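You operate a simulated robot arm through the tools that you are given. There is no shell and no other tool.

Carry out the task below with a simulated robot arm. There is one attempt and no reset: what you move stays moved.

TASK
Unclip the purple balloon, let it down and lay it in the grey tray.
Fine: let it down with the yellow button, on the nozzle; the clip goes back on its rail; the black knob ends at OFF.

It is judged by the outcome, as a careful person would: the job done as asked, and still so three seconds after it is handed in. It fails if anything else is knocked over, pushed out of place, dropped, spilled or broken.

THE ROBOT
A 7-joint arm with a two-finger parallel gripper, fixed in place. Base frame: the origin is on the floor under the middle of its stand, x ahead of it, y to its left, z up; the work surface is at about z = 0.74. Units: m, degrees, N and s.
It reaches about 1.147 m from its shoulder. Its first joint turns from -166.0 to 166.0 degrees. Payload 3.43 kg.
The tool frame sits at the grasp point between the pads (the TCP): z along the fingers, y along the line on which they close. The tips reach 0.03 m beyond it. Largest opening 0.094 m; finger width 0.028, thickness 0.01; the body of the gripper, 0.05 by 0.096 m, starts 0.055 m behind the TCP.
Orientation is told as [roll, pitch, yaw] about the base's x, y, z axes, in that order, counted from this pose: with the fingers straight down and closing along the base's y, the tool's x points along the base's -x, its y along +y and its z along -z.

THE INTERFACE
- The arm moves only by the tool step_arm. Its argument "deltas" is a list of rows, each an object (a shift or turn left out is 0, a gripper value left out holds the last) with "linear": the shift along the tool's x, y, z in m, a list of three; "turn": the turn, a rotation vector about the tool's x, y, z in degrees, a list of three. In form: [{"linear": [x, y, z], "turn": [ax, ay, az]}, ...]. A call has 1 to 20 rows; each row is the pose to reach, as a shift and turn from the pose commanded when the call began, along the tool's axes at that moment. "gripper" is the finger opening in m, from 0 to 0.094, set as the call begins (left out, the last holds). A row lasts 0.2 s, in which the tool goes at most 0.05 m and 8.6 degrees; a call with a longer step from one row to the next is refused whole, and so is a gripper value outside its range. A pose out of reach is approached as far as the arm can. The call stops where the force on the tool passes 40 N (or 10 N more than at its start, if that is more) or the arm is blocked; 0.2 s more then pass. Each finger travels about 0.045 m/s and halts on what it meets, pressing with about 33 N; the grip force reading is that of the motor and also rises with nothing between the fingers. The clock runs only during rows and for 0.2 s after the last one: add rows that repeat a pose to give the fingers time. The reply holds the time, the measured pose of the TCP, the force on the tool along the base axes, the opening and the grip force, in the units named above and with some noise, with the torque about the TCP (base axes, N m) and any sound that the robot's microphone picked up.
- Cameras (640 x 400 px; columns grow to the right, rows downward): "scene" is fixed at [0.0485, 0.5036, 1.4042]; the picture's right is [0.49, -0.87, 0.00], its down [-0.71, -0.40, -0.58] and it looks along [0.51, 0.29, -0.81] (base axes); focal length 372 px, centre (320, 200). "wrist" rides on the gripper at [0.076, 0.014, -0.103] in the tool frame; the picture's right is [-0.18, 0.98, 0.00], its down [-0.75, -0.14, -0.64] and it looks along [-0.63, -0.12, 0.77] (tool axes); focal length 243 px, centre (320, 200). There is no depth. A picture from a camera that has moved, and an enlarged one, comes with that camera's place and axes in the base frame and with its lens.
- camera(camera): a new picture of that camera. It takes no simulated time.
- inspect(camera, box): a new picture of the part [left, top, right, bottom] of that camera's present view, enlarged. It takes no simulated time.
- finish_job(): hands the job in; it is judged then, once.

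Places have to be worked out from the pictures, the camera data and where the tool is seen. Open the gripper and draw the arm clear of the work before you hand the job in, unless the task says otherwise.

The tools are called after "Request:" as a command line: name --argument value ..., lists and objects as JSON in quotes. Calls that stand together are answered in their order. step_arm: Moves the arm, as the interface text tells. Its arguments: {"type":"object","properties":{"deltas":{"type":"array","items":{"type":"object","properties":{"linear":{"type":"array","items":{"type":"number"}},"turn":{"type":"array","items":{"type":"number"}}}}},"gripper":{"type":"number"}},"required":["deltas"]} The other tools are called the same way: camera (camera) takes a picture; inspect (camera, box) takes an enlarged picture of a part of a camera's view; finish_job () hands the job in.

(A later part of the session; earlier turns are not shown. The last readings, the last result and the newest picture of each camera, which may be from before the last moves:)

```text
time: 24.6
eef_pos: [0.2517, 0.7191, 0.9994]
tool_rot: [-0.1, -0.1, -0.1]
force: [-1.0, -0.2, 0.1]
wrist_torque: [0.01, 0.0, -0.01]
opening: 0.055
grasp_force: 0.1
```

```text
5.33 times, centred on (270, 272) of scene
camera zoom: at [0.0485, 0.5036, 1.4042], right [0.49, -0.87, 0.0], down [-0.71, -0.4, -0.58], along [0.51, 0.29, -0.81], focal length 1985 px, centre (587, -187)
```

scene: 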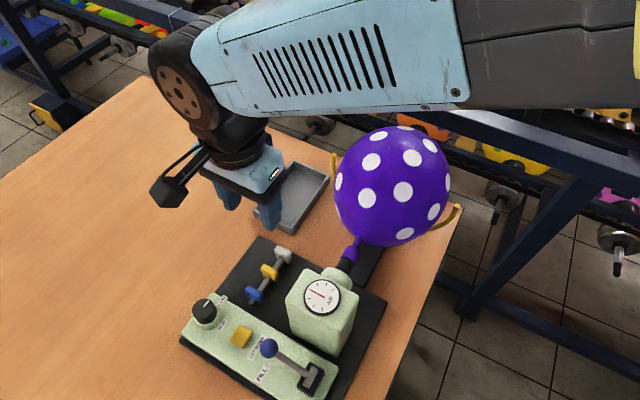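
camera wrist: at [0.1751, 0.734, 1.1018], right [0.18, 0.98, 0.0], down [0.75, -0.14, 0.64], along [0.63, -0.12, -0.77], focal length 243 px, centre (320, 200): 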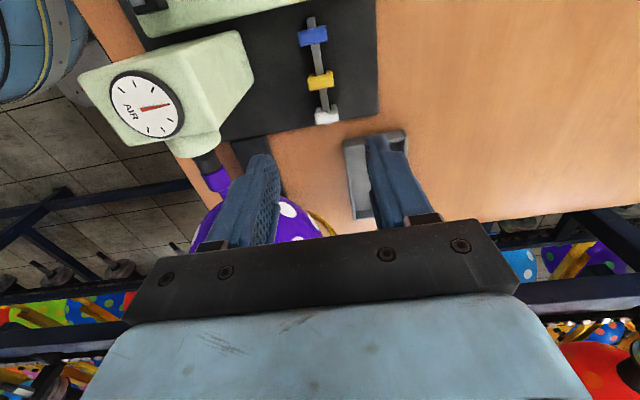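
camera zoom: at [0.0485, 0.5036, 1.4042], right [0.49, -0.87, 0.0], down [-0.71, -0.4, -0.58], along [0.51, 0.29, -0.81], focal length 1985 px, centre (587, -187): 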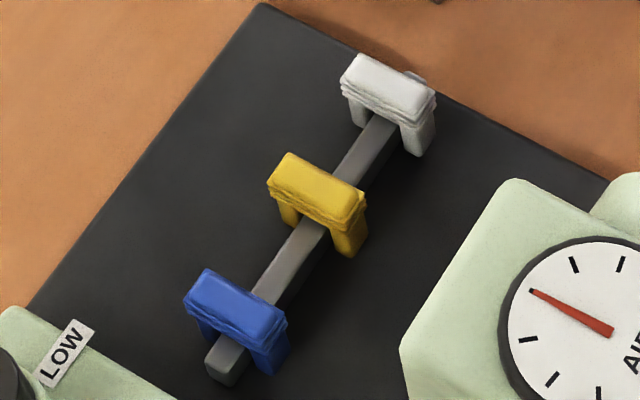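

The yellow clip is on its rail and the balloon is still inflated on the nozzle. The yellow button I place at about (0.135, 0.697, top ≈0.787); I close the fingers and go above it, then look.

Request:
step_arm --deltas '[{"linear": [0.03, -0.006, 0]}, {"linear": [0.06, -0.012, 0]}, {"linear": [0.09, -0.018, 0]}, {"linear": [0.116, -0.023, 0.0]}, {"linear": [0.116, -0.023, 0.04]}, {"linear": [0.116, -0.023, 0.08]}, {"linear": [0.116, -0.023, 0.12]}, {"linear": [0.116, -0.023, 0.12]}]' --gripper 0.0

Request:
camera --camera "wrist"

Request:
camera --camera "scene"

Request:
inspect --camera "wrist" --box '[220, 60, 420, 220]'

```text
time: 26.4
eef_pos: [0.1351, 0.6987, 0.8771]
tool_rot: [0.0, 0.0, 0.1]
force: [-0.7, 0.5, -0.2]
wrist_torque: [0.02, -0.01, 0.01]
opening: 0.0001
grasp_force: 33.4
```

```text
taken
camera wrist: at [0.0588, 0.7133, 0.9801], right [0.18, 0.98, 0.0], down [0.75, -0.14, 0.64], along [0.63, -0.12, -0.77], focal length 243 px, centre (320, 200)
```

wrist: 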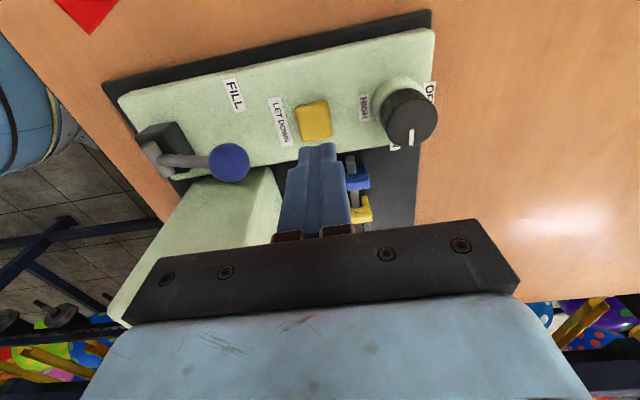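

```text
taken
```

scene: 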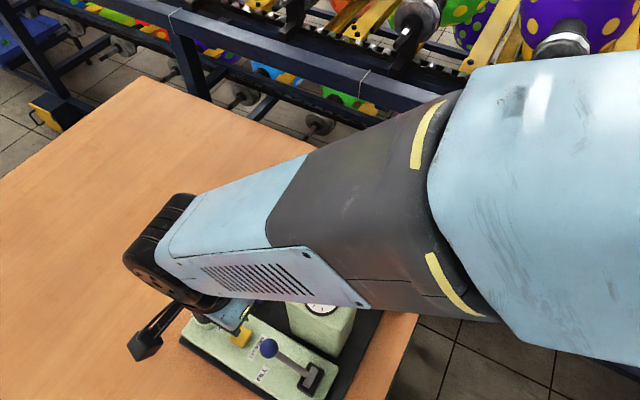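

```text
2.50 times, centred on (320, 140) of wrist
camera zoom: at [0.0588, 0.7133, 0.9801], right [0.18, 0.98, 0.0], down [0.75, -0.14, 0.64], along [0.63, -0.12, -0.77], focal length 606 px, centre (320, 350)
```

zoom: 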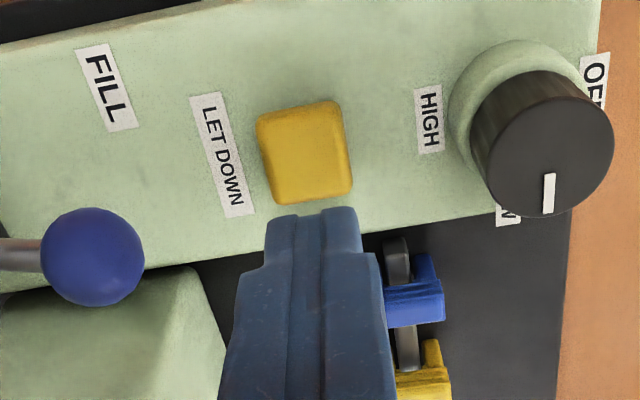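

The button shows at about (0.133, 0.694), so I shift 5 mm toward −y and descend to just above it, then in 1 mm steps.

Request:
step_arm --deltas '[{"linear": [0.0015, -0.005, 0.0]}, {"linear": [0.0015, -0.005, 0.02]}, {"linear": [0.0015, -0.005, 0.04]}, {"linear": [0.0015, -0.005, 0.05]}, {"linear": [0.0015, -0.005, 0.05]}]' --gripper 0.0

Request:
inspect --camera "wrist" --box '[220, 60, 420, 220]'

Request:
inspect --camera "scene" --box '[180, 290, 340, 400]'

```text
time: 27.6
eef_pos: [0.1327, 0.6925, 0.829]
tool_rot: [0.1, 0.1, -0.2]
force: [1.3, -0.3, -0.1]
wrist_torque: [0.01, 0.0, -0.02]
opening: 0.0
grasp_force: 32.7
```

```text
2.50 times, centred on (320, 140) of wrist
camera zoom: at [0.0565, 0.7077, 0.9317], right [0.18, 0.98, 0.0], down [0.75, -0.14, 0.64], along [0.63, -0.12, -0.77], focal length 606 px, centre (320, 350)
```

zoom: 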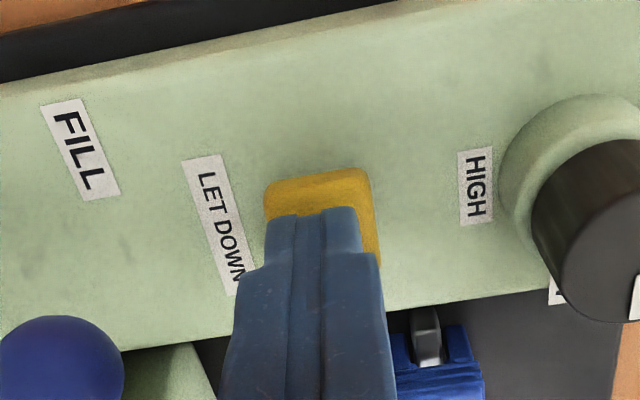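

```text
3.64 times, centred on (260, 345) of scene
camera zoom: at [0.0485, 0.5036, 1.4042], right [0.49, -0.87, 0.0], down [-0.71, -0.4, -0.58], along [0.51, 0.29, -0.81], focal length 1353 px, centre (538, -327)
```

zoom: 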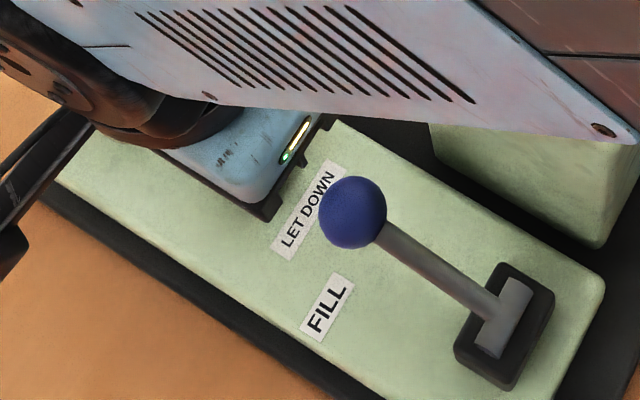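

The tips are over the button. I press down in 1 mm steps, up to 7 mm, watching force and sound.

Request:
step_arm --deltas '[{"linear": [0, 0, 0.002]}, {"linear": [0, 0, 0.004]}, {"linear": [0, 0, 0.005]}, {"linear": [0, 0, 0.006]}, {"linear": [0, 0, 0.007]}, {"linear": [0, 0, 0.008]}, {"linear": [0, 0, 0.009]}, {"linear": [0, 0, 0.01]}]'

```text
time: 29.4
eef_pos: [0.132, 0.6924, 0.8197]
tool_rot: [-0.1, 0.0, -0.1]
force: [-0.1, -0.8, 1.3]
wrist_torque: [0.0, -0.02, 0.02]
opening: 0.0003
grasp_force: 32.4
```

Still hardly any force at z≈0.819. I continue down another 5 mm in 1 mm steps.

Request:
step_arm --deltas '[{"linear": [0, 0, 0.001]}, {"linear": [0, 0, 0.002]}, {"linear": [0, 0, 0.003]}, {"linear": [0, 0, 0.004]}, {"linear": [0, 0, 0.005]}, {"linear": [0, 0, 0.005]}]'

Request:
inspect --camera "wrist" --box '[220, 60, 420, 220]'

```text
time: 30.8
eef_pos: [0.132, 0.6925, 0.8152]
tool_rot: [0.1, 0.0, -0.2]
force: [5.1, -4.1, 14.8]
wrist_torque: [-0.06, -0.15, -0.01]
opening: 0.0002
grasp_force: 32.7
```

```text
2.50 times, centred on (320, 140) of wrist
camera zoom: at [0.0558, 0.7072, 0.9176], right [0.19, 0.98, 0.0], down [0.75, -0.14, 0.64], along [0.63, -0.12, -0.77], focal length 606 px, centre (320, 350)
```

zoom: 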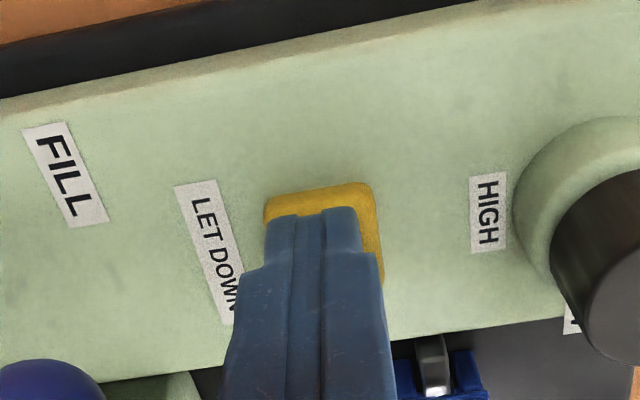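

There is 15 N of press force now. I press slightly further and hold a second to see whether a hiss is reported.

Request:
step_arm --deltas '[{"linear": [0, 0, 0.0005]}, {"linear": [0, 0, 0.001]}, {"linear": [0, 0, 0.001]}, {"linear": [0, 0, 0.001]}, {"linear": [0, 0, 0.001]}]'

Request:
camera --camera "scene"

Request:
camera --camera "wrist"

```text
time: 32.0
eef_pos: [0.1319, 0.6938, 0.8145]
tool_rot: [0.0, 0.1, 0.1]
force: [2.0, 5.0, 23.3]
wrist_torque: [0.13, -0.12, -0.01]
opening: 0.0
grasp_force: 33.2
```

```text
taken
```

scene: 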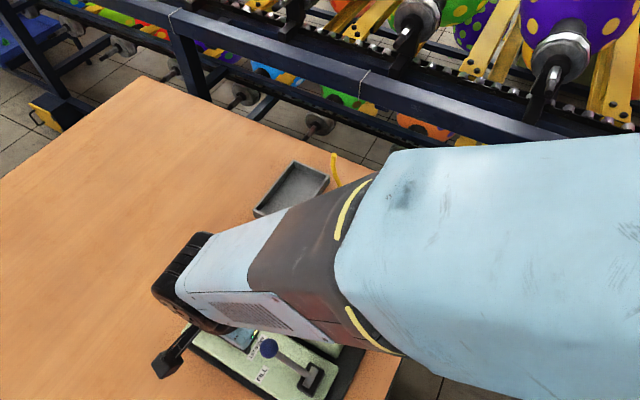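

```text
taken
camera wrist: at [0.0558, 0.7071, 0.9168], right [0.18, 0.98, 0.0], down [0.75, -0.14, 0.64], along [0.63, -0.12, -0.77], focal length 243 px, centre (320, 200)
```

wrist: 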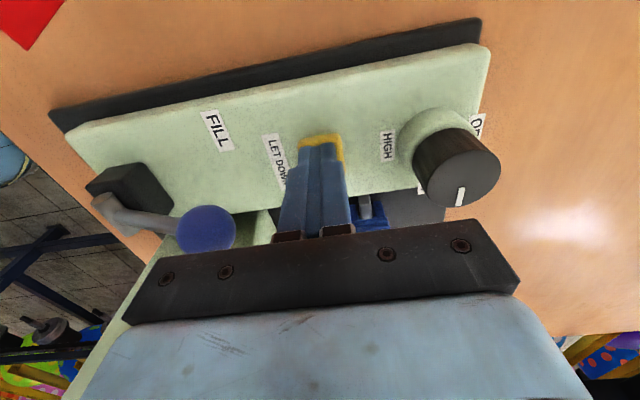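

No sound is reported, and the arm hides the balloon and gauge. I hold the press for 3 s and then lift to look at what it did.

Request:
step_arm --deltas '[{"linear": [0, 0, 0]}, {"linear": [0, 0, 0]}, {"linear": [0, 0, 0]}, {"linear": [0, 0, 0]}, {"linear": [0, 0, 0]}, {"linear": [0, 0, 0]}, {"linear": [0, 0, 0]}, {"linear": [0, 0, 0]}, {"linear": [0, 0, 0]}, {"linear": [0, 0, 0]}, {"linear": [0, 0, 0]}, {"linear": [0, 0, 0]}, {"linear": [0, 0, 0]}, {"linear": [0, 0, 0]}, {"linear": [0, 0, 0]}]'

Request:
inspect --camera "scene" --box '[240, 130, 460, 400]'

```text
time: 35.2
eef_pos: [0.1325, 0.6928, 0.8137]
tool_rot: [0.1, 0.0, 0.0]
force: [0.1, 8.1, 25.9]
wrist_torque: [0.22, -0.02, 0.03]
opening: 0.0
grasp_force: 32.5
```

```text
1.48 times, centred on (350, 265) of scene
camera zoom: at [0.0485, 0.5036, 1.4042], right [0.49, -0.87, 0.0], down [-0.71, -0.4, -0.58], along [0.51, 0.29, -0.81], focal length 551 px, centre (276, 104)
```

zoom: 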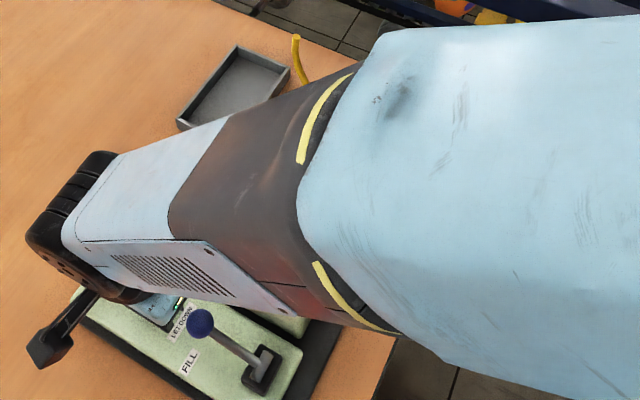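

The stand's prong is now more exposed, which suggests the balloon has shrunk. I lift off and draw back to see the balloon.

Request:
step_arm --deltas '[{"linear": [0, 0, -0.01]}, {"linear": [0, 0, -0.04]}, {"linear": [0, 0, -0.08]}, {"linear": [0, 0, -0.12]}, {"linear": [0, 0, -0.16]}, {"linear": [0, 0, -0.18]}, {"linear": [-0.03, 0.01, -0.18]}, {"linear": [-0.06, 0.02, -0.18]}, {"linear": [-0.09, 0.03, -0.18]}, {"linear": [-0.116, 0.04, -0.18]}, {"linear": [-0.116, 0.04, -0.18]}]'

Request:
camera --camera "scene"

Request:
camera --camera "wrist"

```text
time: 37.6
eef_pos: [0.2474, 0.7325, 0.9937]
tool_rot: [0.0, 0.0, -0.1]
force: [-0.3, -0.3, 0.0]
wrist_torque: [0.0, -0.01, -0.01]
opening: 0.0001
grasp_force: 32.8
```

```text
taken
```

scene: 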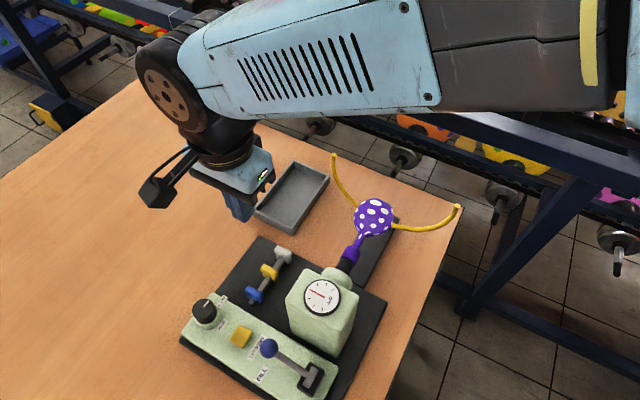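

```text
taken
camera wrist: at [0.1714, 0.7474, 1.0962], right [0.18, 0.98, 0.0], down [0.75, -0.14, 0.64], along [0.63, -0.12, -0.77], focal length 243 px, centre (320, 200)
```

wrist: 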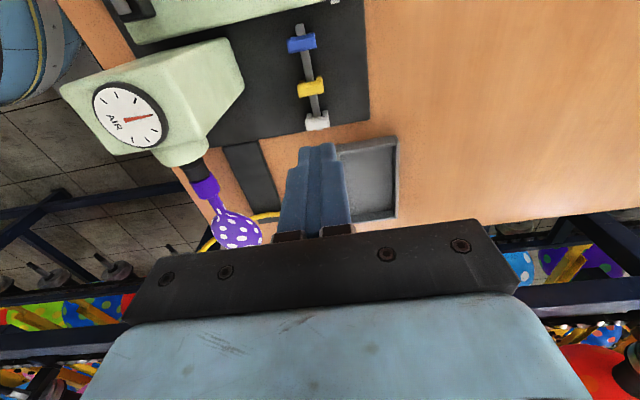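

The balloon has shrunk to a small ball. I enlarge to see whether it is fully down.

Request:
inspect --camera "scene" --box '[320, 140, 470, 290]'

Request:
inspect --camera "wrist" --box '[80, 80, 320, 260]'

```text
2.67 times, centred on (395, 215) of scene
camera zoom: at [0.0485, 0.5036, 1.4042], right [0.49, -0.87, 0.0], down [-0.71, -0.4, -0.58], along [0.51, 0.29, -0.81], focal length 992 px, centre (120, 160)
```

zoom: 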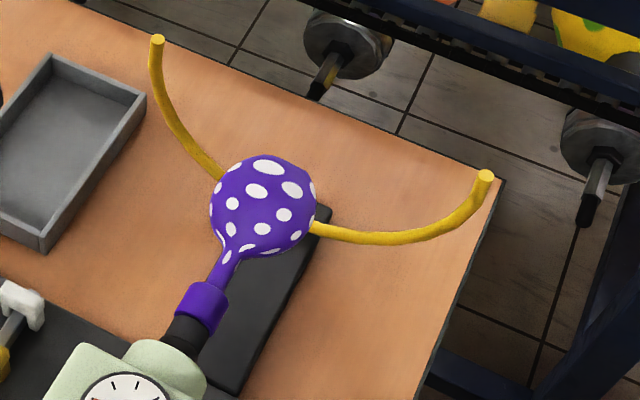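

```text
2.22 times, centred on (200, 170) of wrist
camera zoom: at [0.1714, 0.7474, 1.0962], right [0.18, 0.98, 0.0], down [0.75, -0.14, 0.64], along [0.63, -0.12, -0.77], focal length 539 px, centre (587, 267)
```

zoom: 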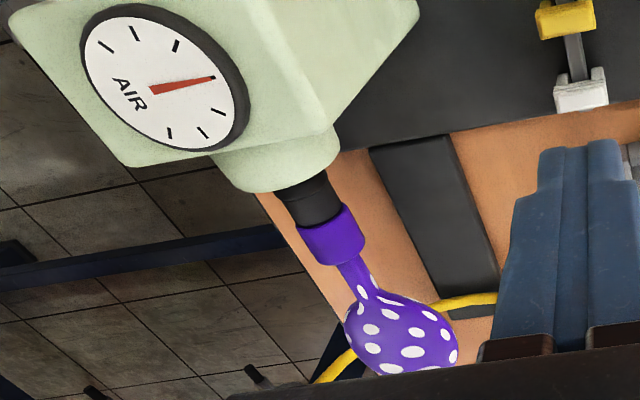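

It is still a ball about 7 cm across, so not fully down. I go back to the button by the same path and press again for longer.

Request:
step_arm --deltas '[{"linear": [0.03, -0.01, 0]}, {"linear": [0.06, -0.02, 0]}, {"linear": [0.09, -0.03, 0]}, {"linear": [0.116, -0.04, 0]}, {"linear": [0.116, -0.04, 0.04]}, {"linear": [0.116, -0.04, 0.08]}, {"linear": [0.116, -0.04, 0.12]}, {"linear": [0.116, -0.04, 0.15]}, {"linear": [0.116, -0.04, 0.17]}, {"linear": [0.116, -0.04, 0.174]}, {"linear": [0.116, -0.04, 0.177]}, {"linear": [0.116, -0.04, 0.179]}, {"linear": [0.116, -0.04, 0.18]}, {"linear": [0.116, -0.04, 0.18]}]'

Request:
step_arm --deltas '[{"linear": [0, 0, 0]}, {"linear": [0, 0, 0]}, {"linear": [0, 0, 0]}, {"linear": [0, 0, 0]}, {"linear": [0, 0, 0]}, {"linear": [0, 0, 0]}, {"linear": [0, 0, 0]}, {"linear": [0, 0, 0]}, {"linear": [0, 0, 0]}, {"linear": [0, 0, 0]}, {"linear": [0, 0, 0]}, {"linear": [0, 0, 0]}, {"linear": [0, 0, 0]}, {"linear": [0, 0, 0]}, {"linear": [0, 0, 0]}, {"linear": [0, 0, 0]}, {"linear": [0, 0, 0]}, {"linear": [0, 0, 0]}, {"linear": [0, 0, 0]}, {"linear": [0, 0, 0]}]'

Request:
camera --camera "scene"

```text
time: 40.6
eef_pos: [0.13, 0.6933, 0.8142]
tool_rot: [0.1, 0.0, 0.1]
force: [-3.3, -5.9, 25.3]
wrist_torque: [-0.21, 0.05, -0.02]
opening: 0.0002
grasp_force: 32.7
```

```text
time: 44.8
eef_pos: [0.1318, 0.6927, 0.8136]
tool_rot: [0.2, 0.0, 0.0]
force: [-5.3, 6.6, 31.3]
wrist_torque: [0.21, 0.13, 0.06]
opening: 0.0
grasp_force: 32.9
```

```text
taken
```

scene: 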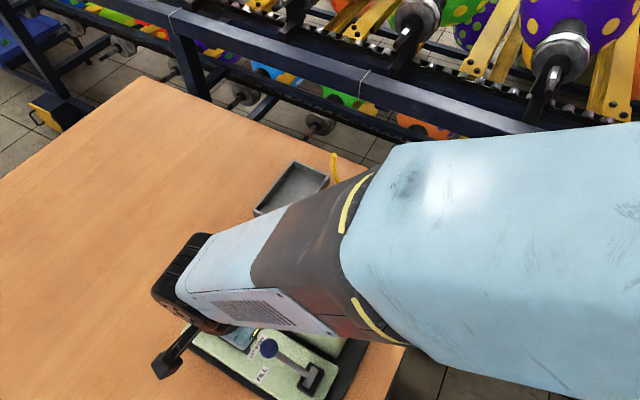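

Another 4–5 s of pressing is done. I lift off, draw back and look at the balloon again.

Request:
step_arm --deltas '[{"linear": [0, 0, -0.01]}, {"linear": [0, 0, -0.04]}, {"linear": [0, 0, -0.08]}, {"linear": [0, 0, -0.12]}, {"linear": [0, 0, -0.16]}, {"linear": [0, 0, -0.18]}, {"linear": [-0.03, 0.01, -0.18]}, {"linear": [-0.06, 0.02, -0.18]}, {"linear": [-0.09, 0.03, -0.18]}, {"linear": [-0.116, 0.04, -0.18]}, {"linear": [-0.116, 0.04, -0.18]}]'

Request:
camera --camera "scene"

Request:
inspect --camera "scene" --box '[320, 140, 470, 290]'

Request:
inspect --camera "wrist" --box '[80, 80, 320, 260]'

```text
time: 47.2
eef_pos: [0.2478, 0.7337, 0.9927]
tool_rot: [0.0, 0.0, -0.1]
force: [-0.6, 0.3, 1.1]
wrist_torque: [0.01, -0.03, 0.01]
opening: 0.0003
grasp_force: 33.4
```

```text
taken
```

scene: 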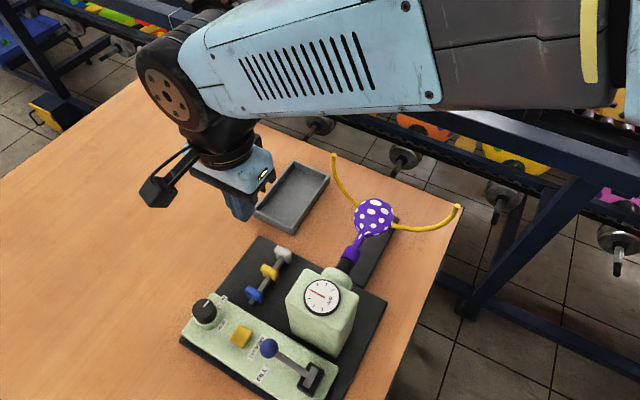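

```text
2.67 times, centred on (395, 215) of scene
camera zoom: at [0.0485, 0.5036, 1.4042], right [0.49, -0.87, 0.0], down [-0.71, -0.4, -0.58], along [0.51, 0.29, -0.81], focal length 992 px, centre (120, 160)
```

zoom: 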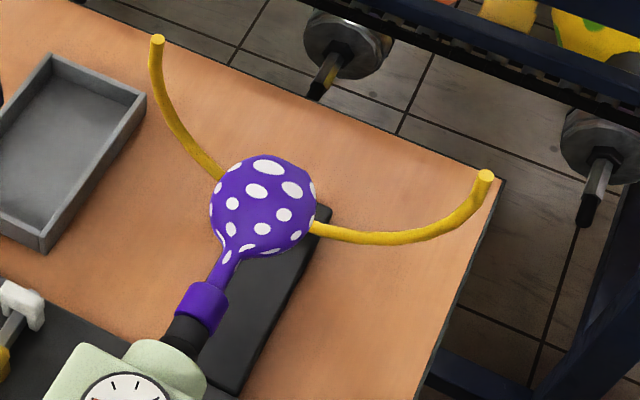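

```text
2.22 times, centred on (200, 170) of wrist
camera zoom: at [0.1723, 0.7478, 1.096], right [0.19, 0.98, 0.0], down [0.75, -0.14, 0.64], along [0.63, -0.12, -0.77], focal length 539 px, centre (587, 267)
```

zoom: 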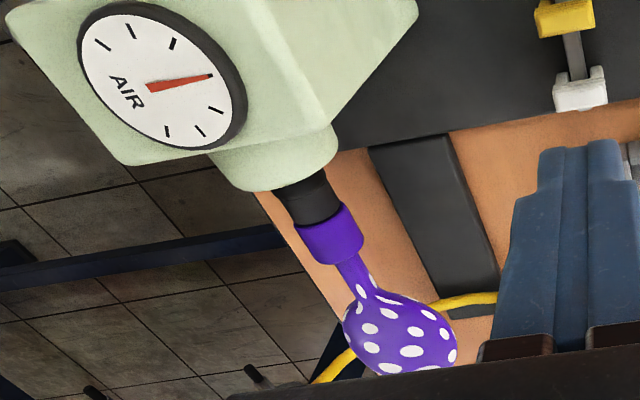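

The balloon looks exactly the same as after the first press, so this slack shape (about 6 cm wide, centre ≈(0.389, 0.592, 0.873)) is it let down. Next I take it off the nozzle by its lip (collar at x 0.296–0.318, axis z≈0.878); I move above the lip with fingers opened.

Request:
step_arm --deltas '[{"linear": [-0.018, -0.035, 0]}, {"linear": [-0.036, -0.07, 0]}, {"linear": [-0.054, -0.105, 0]}, {"linear": [-0.072, -0.1418, 0]}, {"linear": [-0.072, -0.1418, 0.03]}, {"linear": [-0.072, -0.1418, 0.055]}, {"linear": [-0.072, -0.1418, 0.055]}]' --gripper 0.06

Request:
camera --camera "wrist"

Request:
inspect --camera "wrist" --box '[230, 70, 410, 240]'

Request:
inspect --camera "scene" --box '[300, 170, 430, 280]'

```text
time: 48.8
eef_pos: [0.3186, 0.5925, 0.9364]
tool_rot: [0.0, 0.0, 0.0]
force: [0.3, 0.4, 0.2]
wrist_torque: [-0.01, 0.0, -0.03]
opening: 0.0601
grasp_force: 0.0
```

```text
taken
camera wrist: at [0.2432, 0.606, 1.0399], right [0.18, 0.98, 0.0], down [0.75, -0.14, 0.64], along [0.63, -0.12, -0.77], focal length 243 px, centre (320, 200)
```

wrist: 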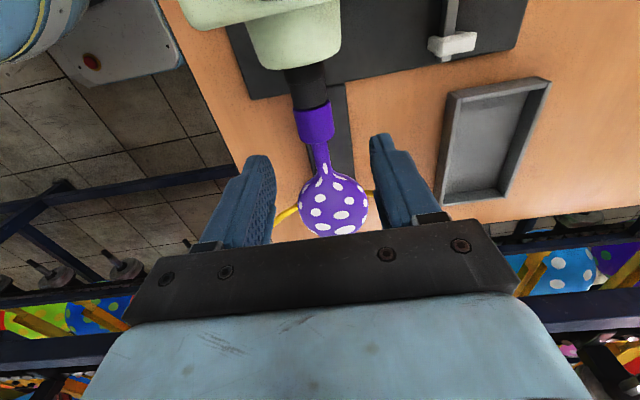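

```text
2.35 times, centred on (320, 155) of wrist
camera zoom: at [0.2432, 0.606, 1.0399], right [0.18, 0.98, 0.0], down [0.75, -0.14, 0.64], along [0.63, -0.12, -0.77], focal length 571 px, centre (320, 306)
```

zoom: 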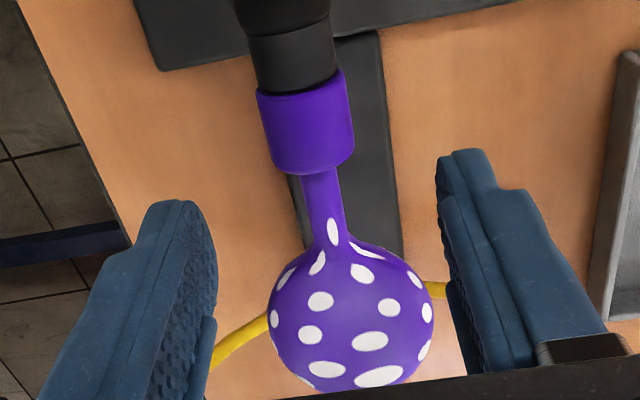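

```text
3.64 times, centred on (365, 225) of scene
camera zoom: at [0.0485, 0.5036, 1.4042], right [0.49, -0.87, 0.0], down [-0.71, -0.4, -0.58], along [0.51, 0.29, -0.81], focal length 1353 px, centre (156, 109)
```

zoom: 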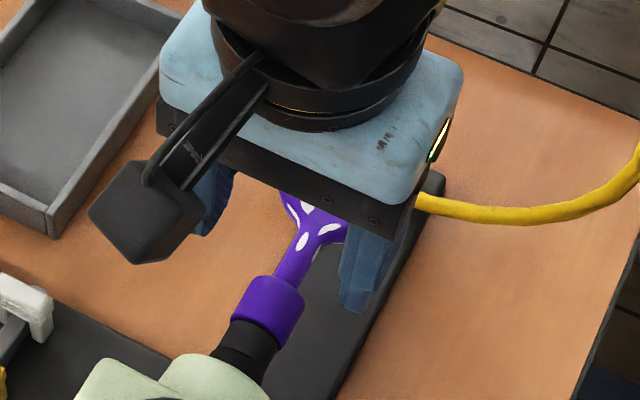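

The lip is centred between the fingers (distal edge x≈0.317, y≈0.591). I descend to z≈0.884 and close along y on its outer half, clear of the nozzle body.

Request:
step_arm --deltas '[{"linear": [0, -0.0005, 0.02]}, {"linear": [0, -0.0005, 0.04]}, {"linear": [0, -0.0005, 0.053]}, {"linear": [0, -0.0005, 0.053]}]' --gripper 0.06

Request:
inspect --camera "wrist" --box '[230, 70, 410, 240]'

Request:
inspect --camera "scene" --box '[300, 170, 430, 280]'

```text
time: 49.8
eef_pos: [0.3192, 0.5934, 0.885]
tool_rot: [0.0, 0.0, 0.0]
force: [0.1, 0.3, 0.7]
wrist_torque: [0.03, 0.03, -0.01]
opening: 0.06
grasp_force: 0.0
```

```text
2.35 times, centred on (320, 155) of wrist
camera zoom: at [0.2435, 0.6065, 0.9876], right [0.18, 0.98, 0.0], down [0.75, -0.14, 0.64], along [0.63, -0.12, -0.77], focal length 571 px, centre (320, 306)
```

zoom: 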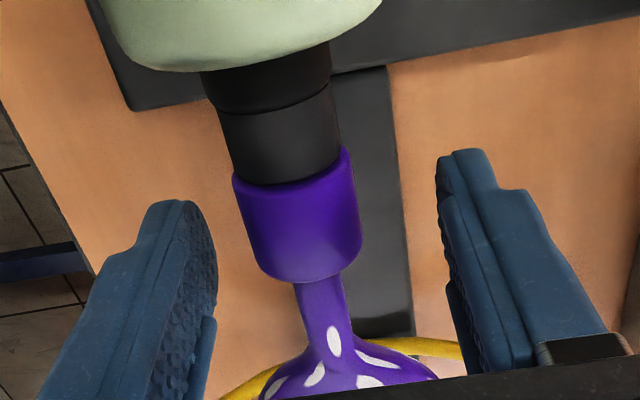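

```text
3.64 times, centred on (365, 225) of scene
camera zoom: at [0.0485, 0.5036, 1.4042], right [0.49, -0.87, 0.0], down [-0.71, -0.4, -0.58], along [0.51, 0.29, -0.81], focal length 1353 px, centre (156, 109)
```

zoom: 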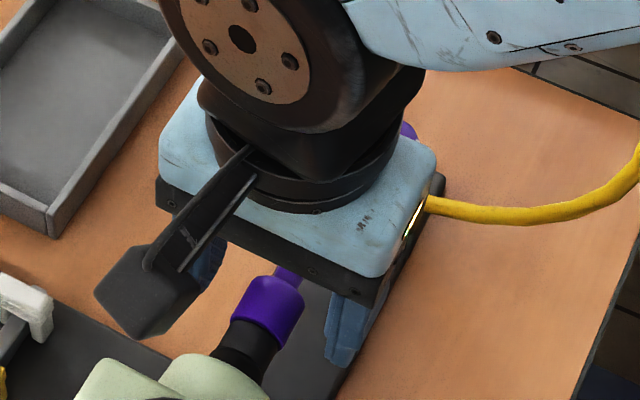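

The lip's end lies right at the TCP, offset about 1.5 mm toward −y. I shift by that and close the fingers.

Request:
step_arm --deltas '[{"linear": [0, -0.0015, 0]}, {"linear": [0, -0.0015, 0]}, {"linear": [0, -0.0015, 0]}, {"linear": [0, -0.0015, 0]}, {"linear": [0, -0.0015, 0]}, {"linear": [0, -0.0015, 0]}, {"linear": [0, -0.0015, 0]}, {"linear": [0, -0.0015, 0]}]' --gripper 0.0

Request:
inspect --camera "wrist" --box '[230, 70, 410, 240]'

```text
time: 51.6
eef_pos: [0.3191, 0.5894, 0.885]
tool_rot: [0.0, 0.0, 0.1]
force: [0.3, 0.6, -0.8]
wrist_torque: [0.03, 0.0, 0.03]
opening: 0.0247
grasp_force: 13.4
```

```text
2.35 times, centred on (320, 155) of wrist
camera zoom: at [0.2433, 0.6043, 0.9878], right [0.18, 0.98, 0.0], down [0.75, -0.14, 0.64], along [0.63, -0.12, -0.77], focal length 571 px, centre (320, 306)
```

zoom: 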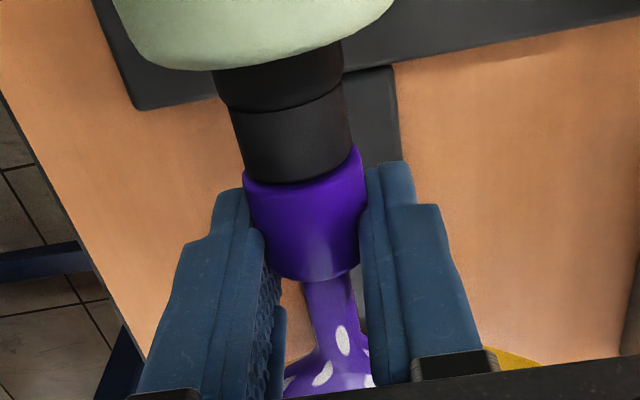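

The lip is gripped (opening 0.0247). I pull it gently along +x off the nozzle, watching the force.

Request:
step_arm --deltas '[{"linear": [-0.001, 0, 0]}, {"linear": [-0.002, 0, 0]}, {"linear": [-0.004, 0, 0]}, {"linear": [-0.006, 0, 0]}, {"linear": [-0.008, 0, 0]}, {"linear": [-0.01, 0, 0]}, {"linear": [-0.013, 0, 0]}, {"linear": [-0.016, 0, 0]}, {"linear": [-0.02, 0, 0]}, {"linear": [-0.024, 0, 0]}, {"linear": [-0.028, 0, 0]}, {"linear": [-0.032, 0, 0]}, {"linear": [-0.036, 0, 0]}]'

Request:
camera --camera "wrist"

Request:
camera --camera "scene"

```text
time: 54.4
eef_pos: [0.355, 0.5893, 0.8841]
tool_rot: [-0.1, 0.1, -0.1]
force: [-0.4, 0.7, 0.5]
wrist_torque: [-0.01, -0.01, -0.03]
opening: 0.0247
grasp_force: 13.6
```

```text
taken
camera wrist: at [0.2793, 0.6038, 0.9872], right [0.19, 0.98, 0.0], down [0.75, -0.14, 0.64], along [0.63, -0.12, -0.77], focal length 243 px, centre (320, 200)
```

wrist: 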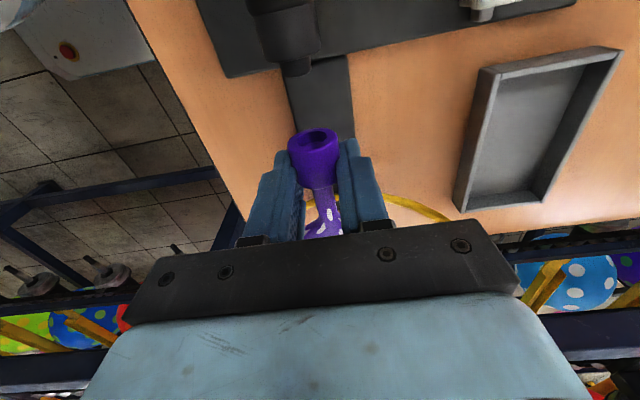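

```text
taken
```

scene: 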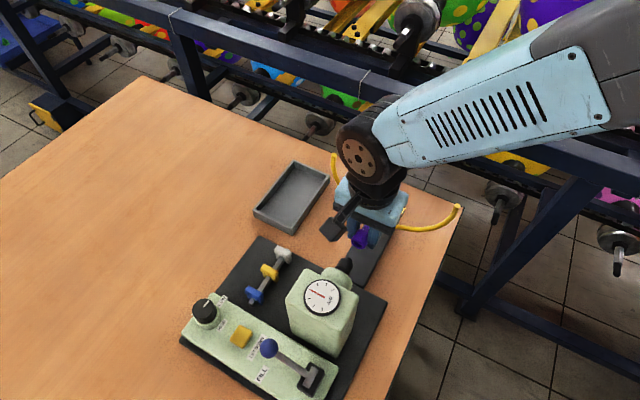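

The balloon is off the nozzle (the nozzle tip is bare and the lip's hole shows). I lift it straight up to z≈1.03 and look.

Request:
step_arm --deltas '[{"linear": [-0.002, 0, -0.01]}, {"linear": [-0.002, 0, -0.03]}, {"linear": [-0.002, 0, -0.06]}, {"linear": [-0.002, 0, -0.09]}, {"linear": [-0.002, 0, -0.12]}, {"linear": [-0.002, 0, -0.145]}, {"linear": [-0.002, 0, -0.145]}]'

Request:
camera --camera "wrist"

Request:
camera --camera "scene"

Request:
inspect --camera "scene" --box '[320, 130, 470, 270]'

```text
time: 56.0
eef_pos: [0.359, 0.5902, 1.0309]
tool_rot: [0.0, 0.0, -0.2]
force: [0.9, 0.5, 0.5]
wrist_torque: [0.0, 0.02, -0.01]
opening: 0.0248
grasp_force: 14.4
```

```text
taken
camera wrist: at [0.2824, 0.604, 1.133], right [0.18, 0.98, 0.0], down [0.75, -0.14, 0.64], along [0.63, -0.12, -0.77], focal length 243 px, centre (320, 200)
```

wrist: 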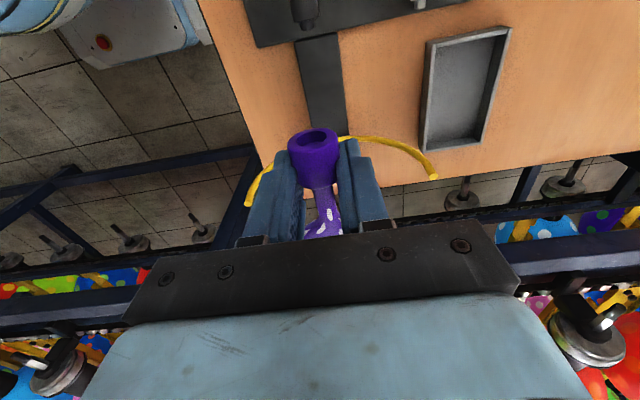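

```text
taken
```

scene: 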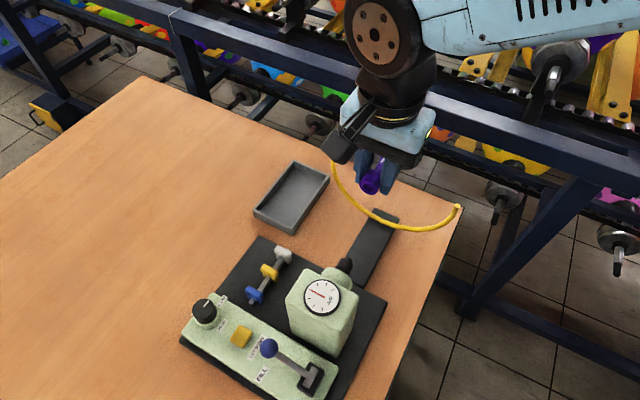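

```text
2.86 times, centred on (395, 200) of scene
camera zoom: at [0.0485, 0.5036, 1.4042], right [0.49, -0.87, 0.0], down [-0.71, -0.4, -0.58], along [0.51, 0.29, -0.81], focal length 1063 px, centre (106, 200)
```

zoom: 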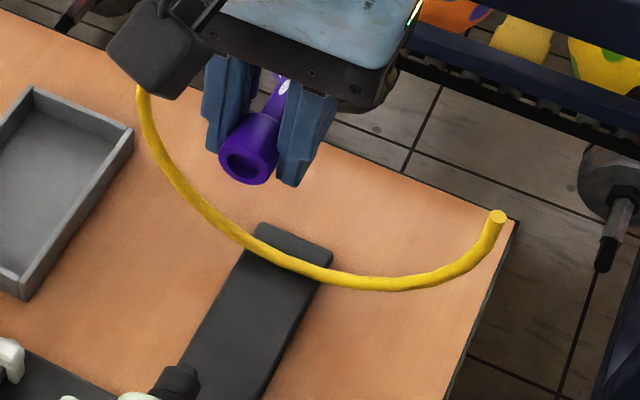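

The balloon is held by its lip and hangs clear. I enlarge the tray in both views to place it exactly.

Request:
inspect --camera "wrist" --box '[400, 10, 530, 170]'

Request:
inspect --camera "scene" --box '[240, 145, 345, 245]'

```text
2.50 times, centred on (465, 90) of wrist
camera zoom: at [0.2824, 0.604, 1.133], right [0.18, 0.98, 0.0], down [0.75, -0.14, 0.64], along [0.63, -0.12, -0.77], focal length 606 px, centre (-42, 475)
```

zoom: 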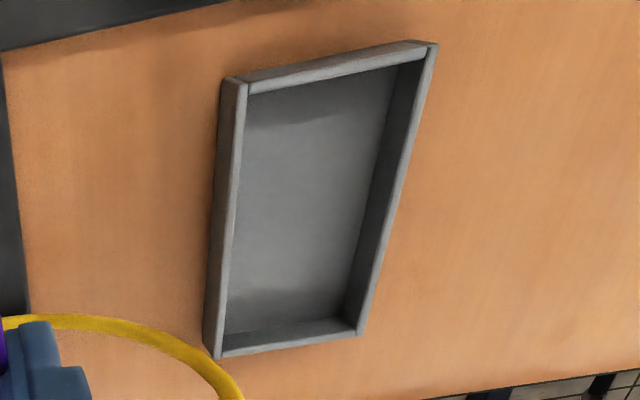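

```text
4.00 times, centred on (292, 195) of scene
camera zoom: at [0.0485, 0.5036, 1.4042], right [0.49, -0.87, 0.0], down [-0.71, -0.4, -0.58], along [0.51, 0.29, -0.81], focal length 1489 px, centre (430, 220)
```

zoom: 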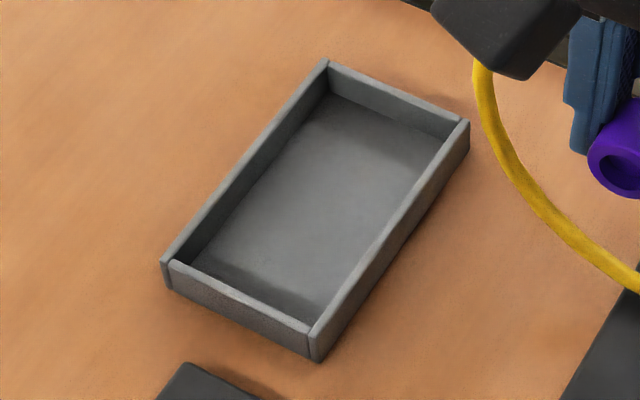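

The tray's rim spans about x 0.352–0.513, y 0.738–0.833 (centre ≈(0.433, 0.786)), so a TCP at about (0.395, 0.786) centres the balloon, which lies along x from 0.023 behind to 0.10 ahead of the TCP. I carry it over at height, well above the stand's prong.

Request:
step_arm --deltas '[{"linear": [0, 0.035, 0]}, {"linear": [0, 0.075, 0]}, {"linear": [-0.01, 0.115, 0]}, {"linear": [-0.025, 0.155, 0]}, {"linear": [-0.0365, 0.196, 0]}, {"linear": [-0.0365, 0.196, 0.03]}, {"linear": [-0.0365, 0.196, 0.07]}, {"linear": [-0.0365, 0.196, 0.11]}, {"linear": [-0.0365, 0.196, 0.15]}, {"linear": [-0.0365, 0.196, 0.17]}, {"linear": [-0.0365, 0.196, 0.17]}]'

Request:
camera --camera "wrist"

Request:
camera --camera "scene"

Request:
inspect --camera "scene" --box '[220, 120, 380, 260]'

```text
time: 58.4
eef_pos: [0.3943, 0.7845, 0.8592]
tool_rot: [-0.1, -0.1, 0.1]
force: [-0.7, 0.3, 1.1]
wrist_torque: [-0.01, -0.02, 0.01]
opening: 0.0245
grasp_force: 14.1
```

```text
taken
camera wrist: at [0.3173, 0.7991, 0.9617], right [0.18, 0.98, 0.0], down [0.75, -0.14, 0.64], along [0.63, -0.12, -0.77], focal length 243 px, centre (320, 200)
```

wrist: 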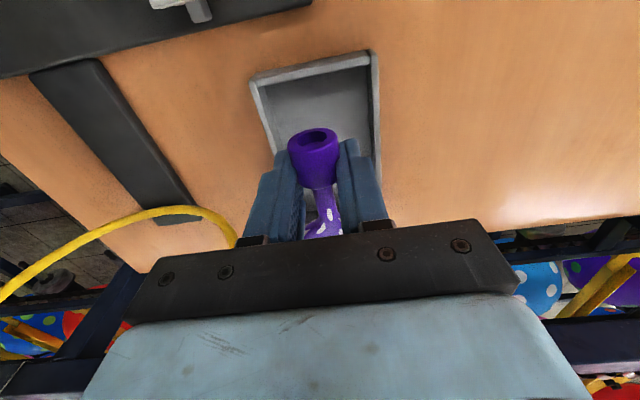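

```text
taken
```

scene: 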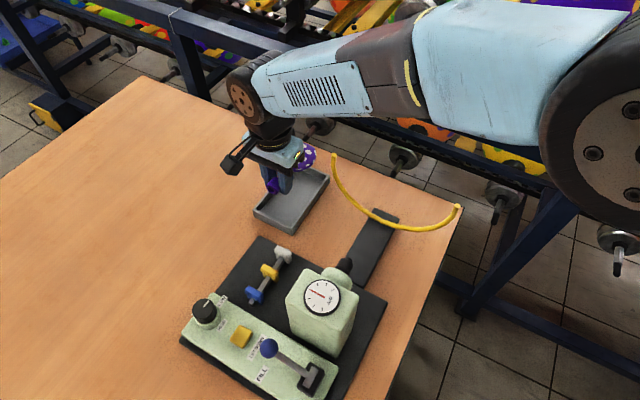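

```text
2.86 times, centred on (300, 190) of scene
camera zoom: at [0.0485, 0.5036, 1.4042], right [0.49, -0.87, 0.0], down [-0.71, -0.4, -0.58], along [0.51, 0.29, -0.81], focal length 1063 px, centre (377, 229)
```

zoom: 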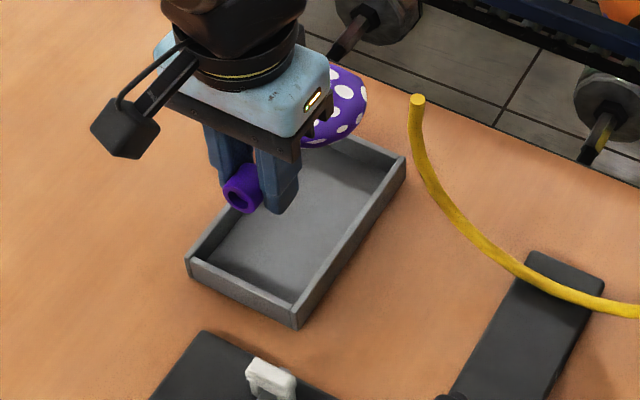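

The tray's near wall shows at x≈0.354 and its middle at y≈0.786, so the balloon is well centred. I lower to z≈0.80.

Request:
step_arm --deltas '[{"linear": [0, 0.001, 0.02]}, {"linear": [0, 0.001, 0.04]}, {"linear": [0, 0.001, 0.055]}, {"linear": [0, 0.001, 0.058]}, {"linear": [0, 0.001, 0.058]}]'

Request:
inspect --camera "scene" --box '[220, 120, 380, 260]'

Request:
camera --camera "wrist"

```text
time: 59.6
eef_pos: [0.3932, 0.786, 0.8021]
tool_rot: [0.0, 0.0, 0.1]
force: [1.4, -0.6, 0.3]
wrist_torque: [0.03, -0.01, 0.01]
opening: 0.0246
grasp_force: 14.1
```

```text
2.86 times, centred on (300, 190) of scene
camera zoom: at [0.0485, 0.5036, 1.4042], right [0.49, -0.87, 0.0], down [-0.71, -0.4, -0.58], along [0.51, 0.29, -0.81], focal length 1063 px, centre (377, 229)
```

zoom: 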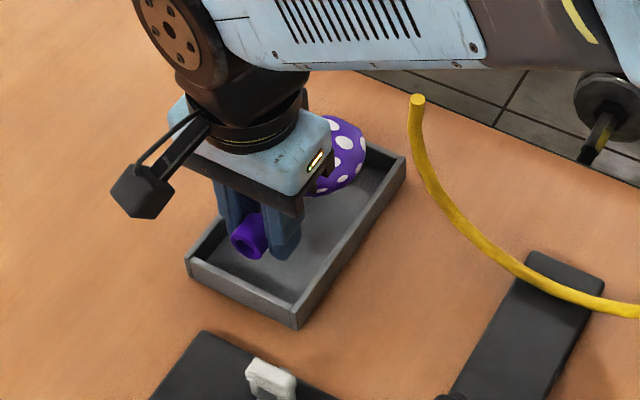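

```text
taken
camera wrist: at [0.3177, 0.8007, 0.9051], right [0.18, 0.98, 0.0], down [0.75, -0.14, 0.64], along [0.63, -0.12, -0.77], focal length 243 px, centre (320, 200)
```

wrist: 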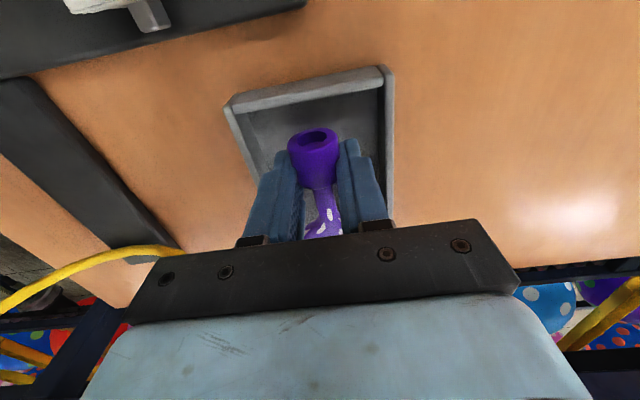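

The balloon is inside the rim with room all round. I lower in small steps until it touches the tray floor.

Request:
step_arm --deltas '[{"linear": [0, 0, 0.003]}, {"linear": [0, 0, 0.006]}, {"linear": [0, 0, 0.009]}, {"linear": [0, 0, 0.011]}, {"linear": [0, 0, 0.013]}, {"linear": [0, 0, 0.015]}, {"linear": [0, 0, 0.015]}]'

Request:
inspect --camera "scene" --box '[220, 120, 380, 260]'

```text
time: 61.2
eef_pos: [0.3951, 0.7856, 0.7867]
tool_rot: [0.0, 0.0, 0.0]
force: [-0.5, -0.5, -0.4]
wrist_torque: [0.0, 0.0, -0.01]
opening: 0.0246
grasp_force: 13.4
```

```text
2.86 times, centred on (300, 190) of scene
camera zoom: at [0.0485, 0.5036, 1.4042], right [0.49, -0.87, 0.0], down [-0.71, -0.4, -0.58], along [0.51, 0.29, -0.81], focal length 1063 px, centre (377, 229)
```

zoom: 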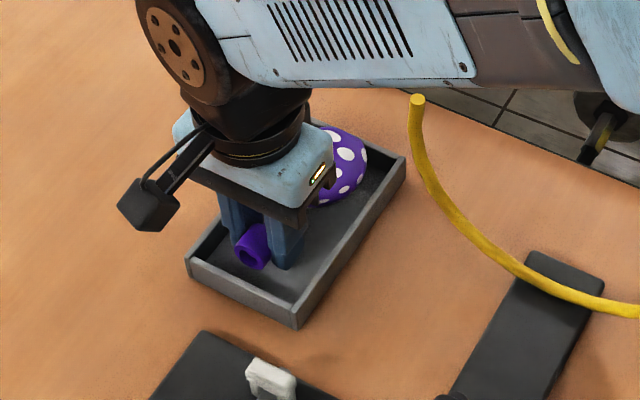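

No contact yet at z≈0.787. I go 7 mm further in 1 mm steps, watching the force.

Request:
step_arm --deltas '[{"linear": [0, 0, 0.001]}, {"linear": [0, 0, 0.002]}, {"linear": [0, 0, 0.003]}, {"linear": [0, 0, 0.004]}, {"linear": [0, 0, 0.005]}, {"linear": [0, 0, 0.006]}, {"linear": [0, 0, 0.006]}]'

Request:
inspect --camera "scene" --box '[220, 120, 380, 260]'

Request:
inspect --camera "wrist" --box '[220, 60, 420, 240]'

```text
time: 62.8
eef_pos: [0.3952, 0.7869, 0.7803]
tool_rot: [0.1, 0.0, 0.0]
force: [-0.7, 0.5, -0.1]
wrist_torque: [-0.02, 0.0, -0.03]
opening: 0.0244
grasp_force: 14.2
```

```text
2.86 times, centred on (300, 190) of scene
camera zoom: at [0.0485, 0.5036, 1.4042], right [0.49, -0.87, 0.0], down [-0.71, -0.4, -0.58], along [0.51, 0.29, -0.81], focal length 1063 px, centre (377, 229)
```

zoom: 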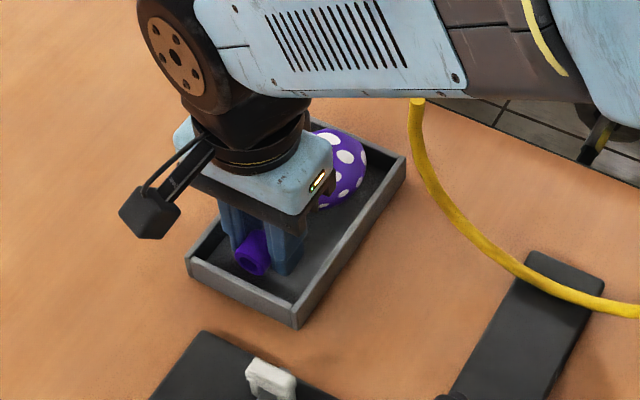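

```text
2.22 times, centred on (320, 150) of wrist
camera zoom: at [0.3188, 0.8012, 0.8832], right [0.18, 0.98, 0.0], down [0.75, -0.14, 0.64], along [0.63, -0.12, -0.77], focal length 539 px, centre (320, 311)
```

zoom: 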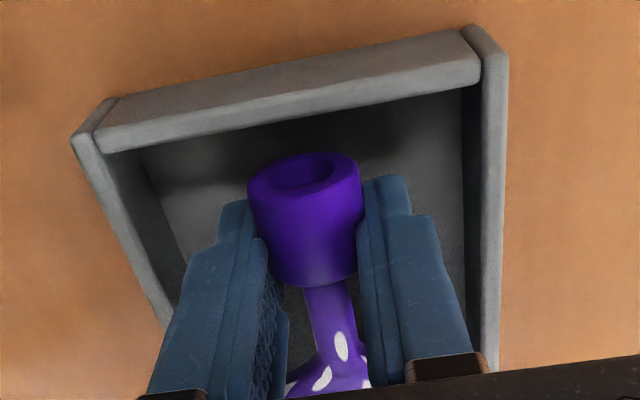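

No touch yet; the tips are about 5 mm above the tray floor. I go 3 mm lower in 1 mm steps, the rod of the stand being unmoved.

Request:
step_arm --deltas '[{"linear": [0, 0, 0.001]}, {"linear": [0, 0, 0.002]}, {"linear": [0, 0, 0.003]}, {"linear": [0, 0, 0.003]}]'

Request:
inspect --camera "scene" --box '[260, 140, 340, 240]'

```text
time: 63.8
eef_pos: [0.3949, 0.7859, 0.778]
tool_rot: [0.0, 0.0, 0.0]
force: [0.3, 0.2, -0.4]
wrist_torque: [-0.01, 0.0, -0.01]
opening: 0.0248
grasp_force: 13.6
```

```text
4.00 times, centred on (300, 190) of scene
camera zoom: at [0.0485, 0.5036, 1.4042], right [0.49, -0.87, 0.0], down [-0.71, -0.4, -0.58], along [0.51, 0.29, -0.81], focal length 1489 px, centre (400, 240)
```

zoom: 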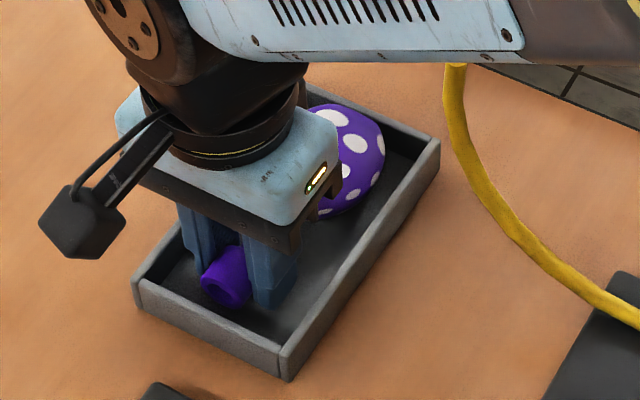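

The balloon's body lies in the tray. I release by opening gently to 0.044, which keeps the fingers clear of the tray walls.

Request:
step_arm --deltas '[{"linear": [0, 0, 0]}, {"linear": [0, 0, 0]}, {"linear": [0, 0, 0]}, {"linear": [0, 0, 0]}, {"linear": [0, 0, 0]}]' --gripper 0.044

Request:
inspect --camera "wrist" --box '[220, 60, 420, 240]'

Request:
inspect --camera "scene" --box '[260, 140, 340, 240]'

```text
time: 65.0
eef_pos: [0.3947, 0.7865, 0.7791]
tool_rot: [0.0, 0.0, 0.0]
force: [0.1, 0.4, -0.4]
wrist_torque: [0.0, -0.01, -0.01]
opening: 0.0439
grasp_force: 0.0
```

```text
2.22 times, centred on (320, 150) of wrist
camera zoom: at [0.3181, 0.8007, 0.8811], right [0.18, 0.98, 0.0], down [0.75, -0.14, 0.64], along [0.63, -0.12, -0.77], focal length 539 px, centre (320, 311)
```

zoom: 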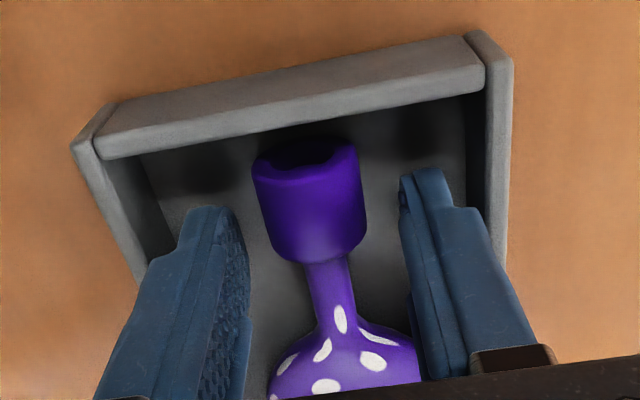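

```text
4.00 times, centred on (300, 190) of scene
camera zoom: at [0.0485, 0.5036, 1.4042], right [0.49, -0.87, 0.0], down [-0.71, -0.4, -0.58], along [0.51, 0.29, -0.81], focal length 1489 px, centre (400, 240)
```

zoom: 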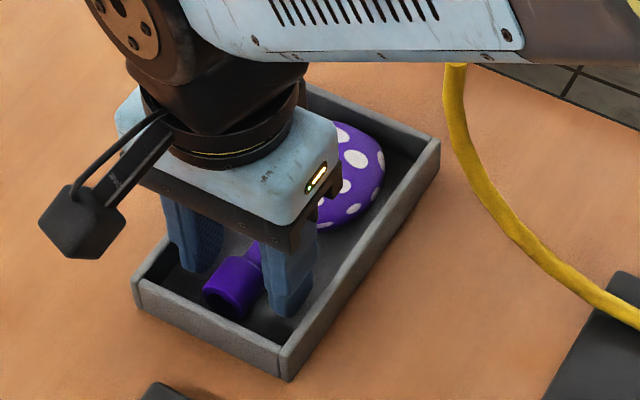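

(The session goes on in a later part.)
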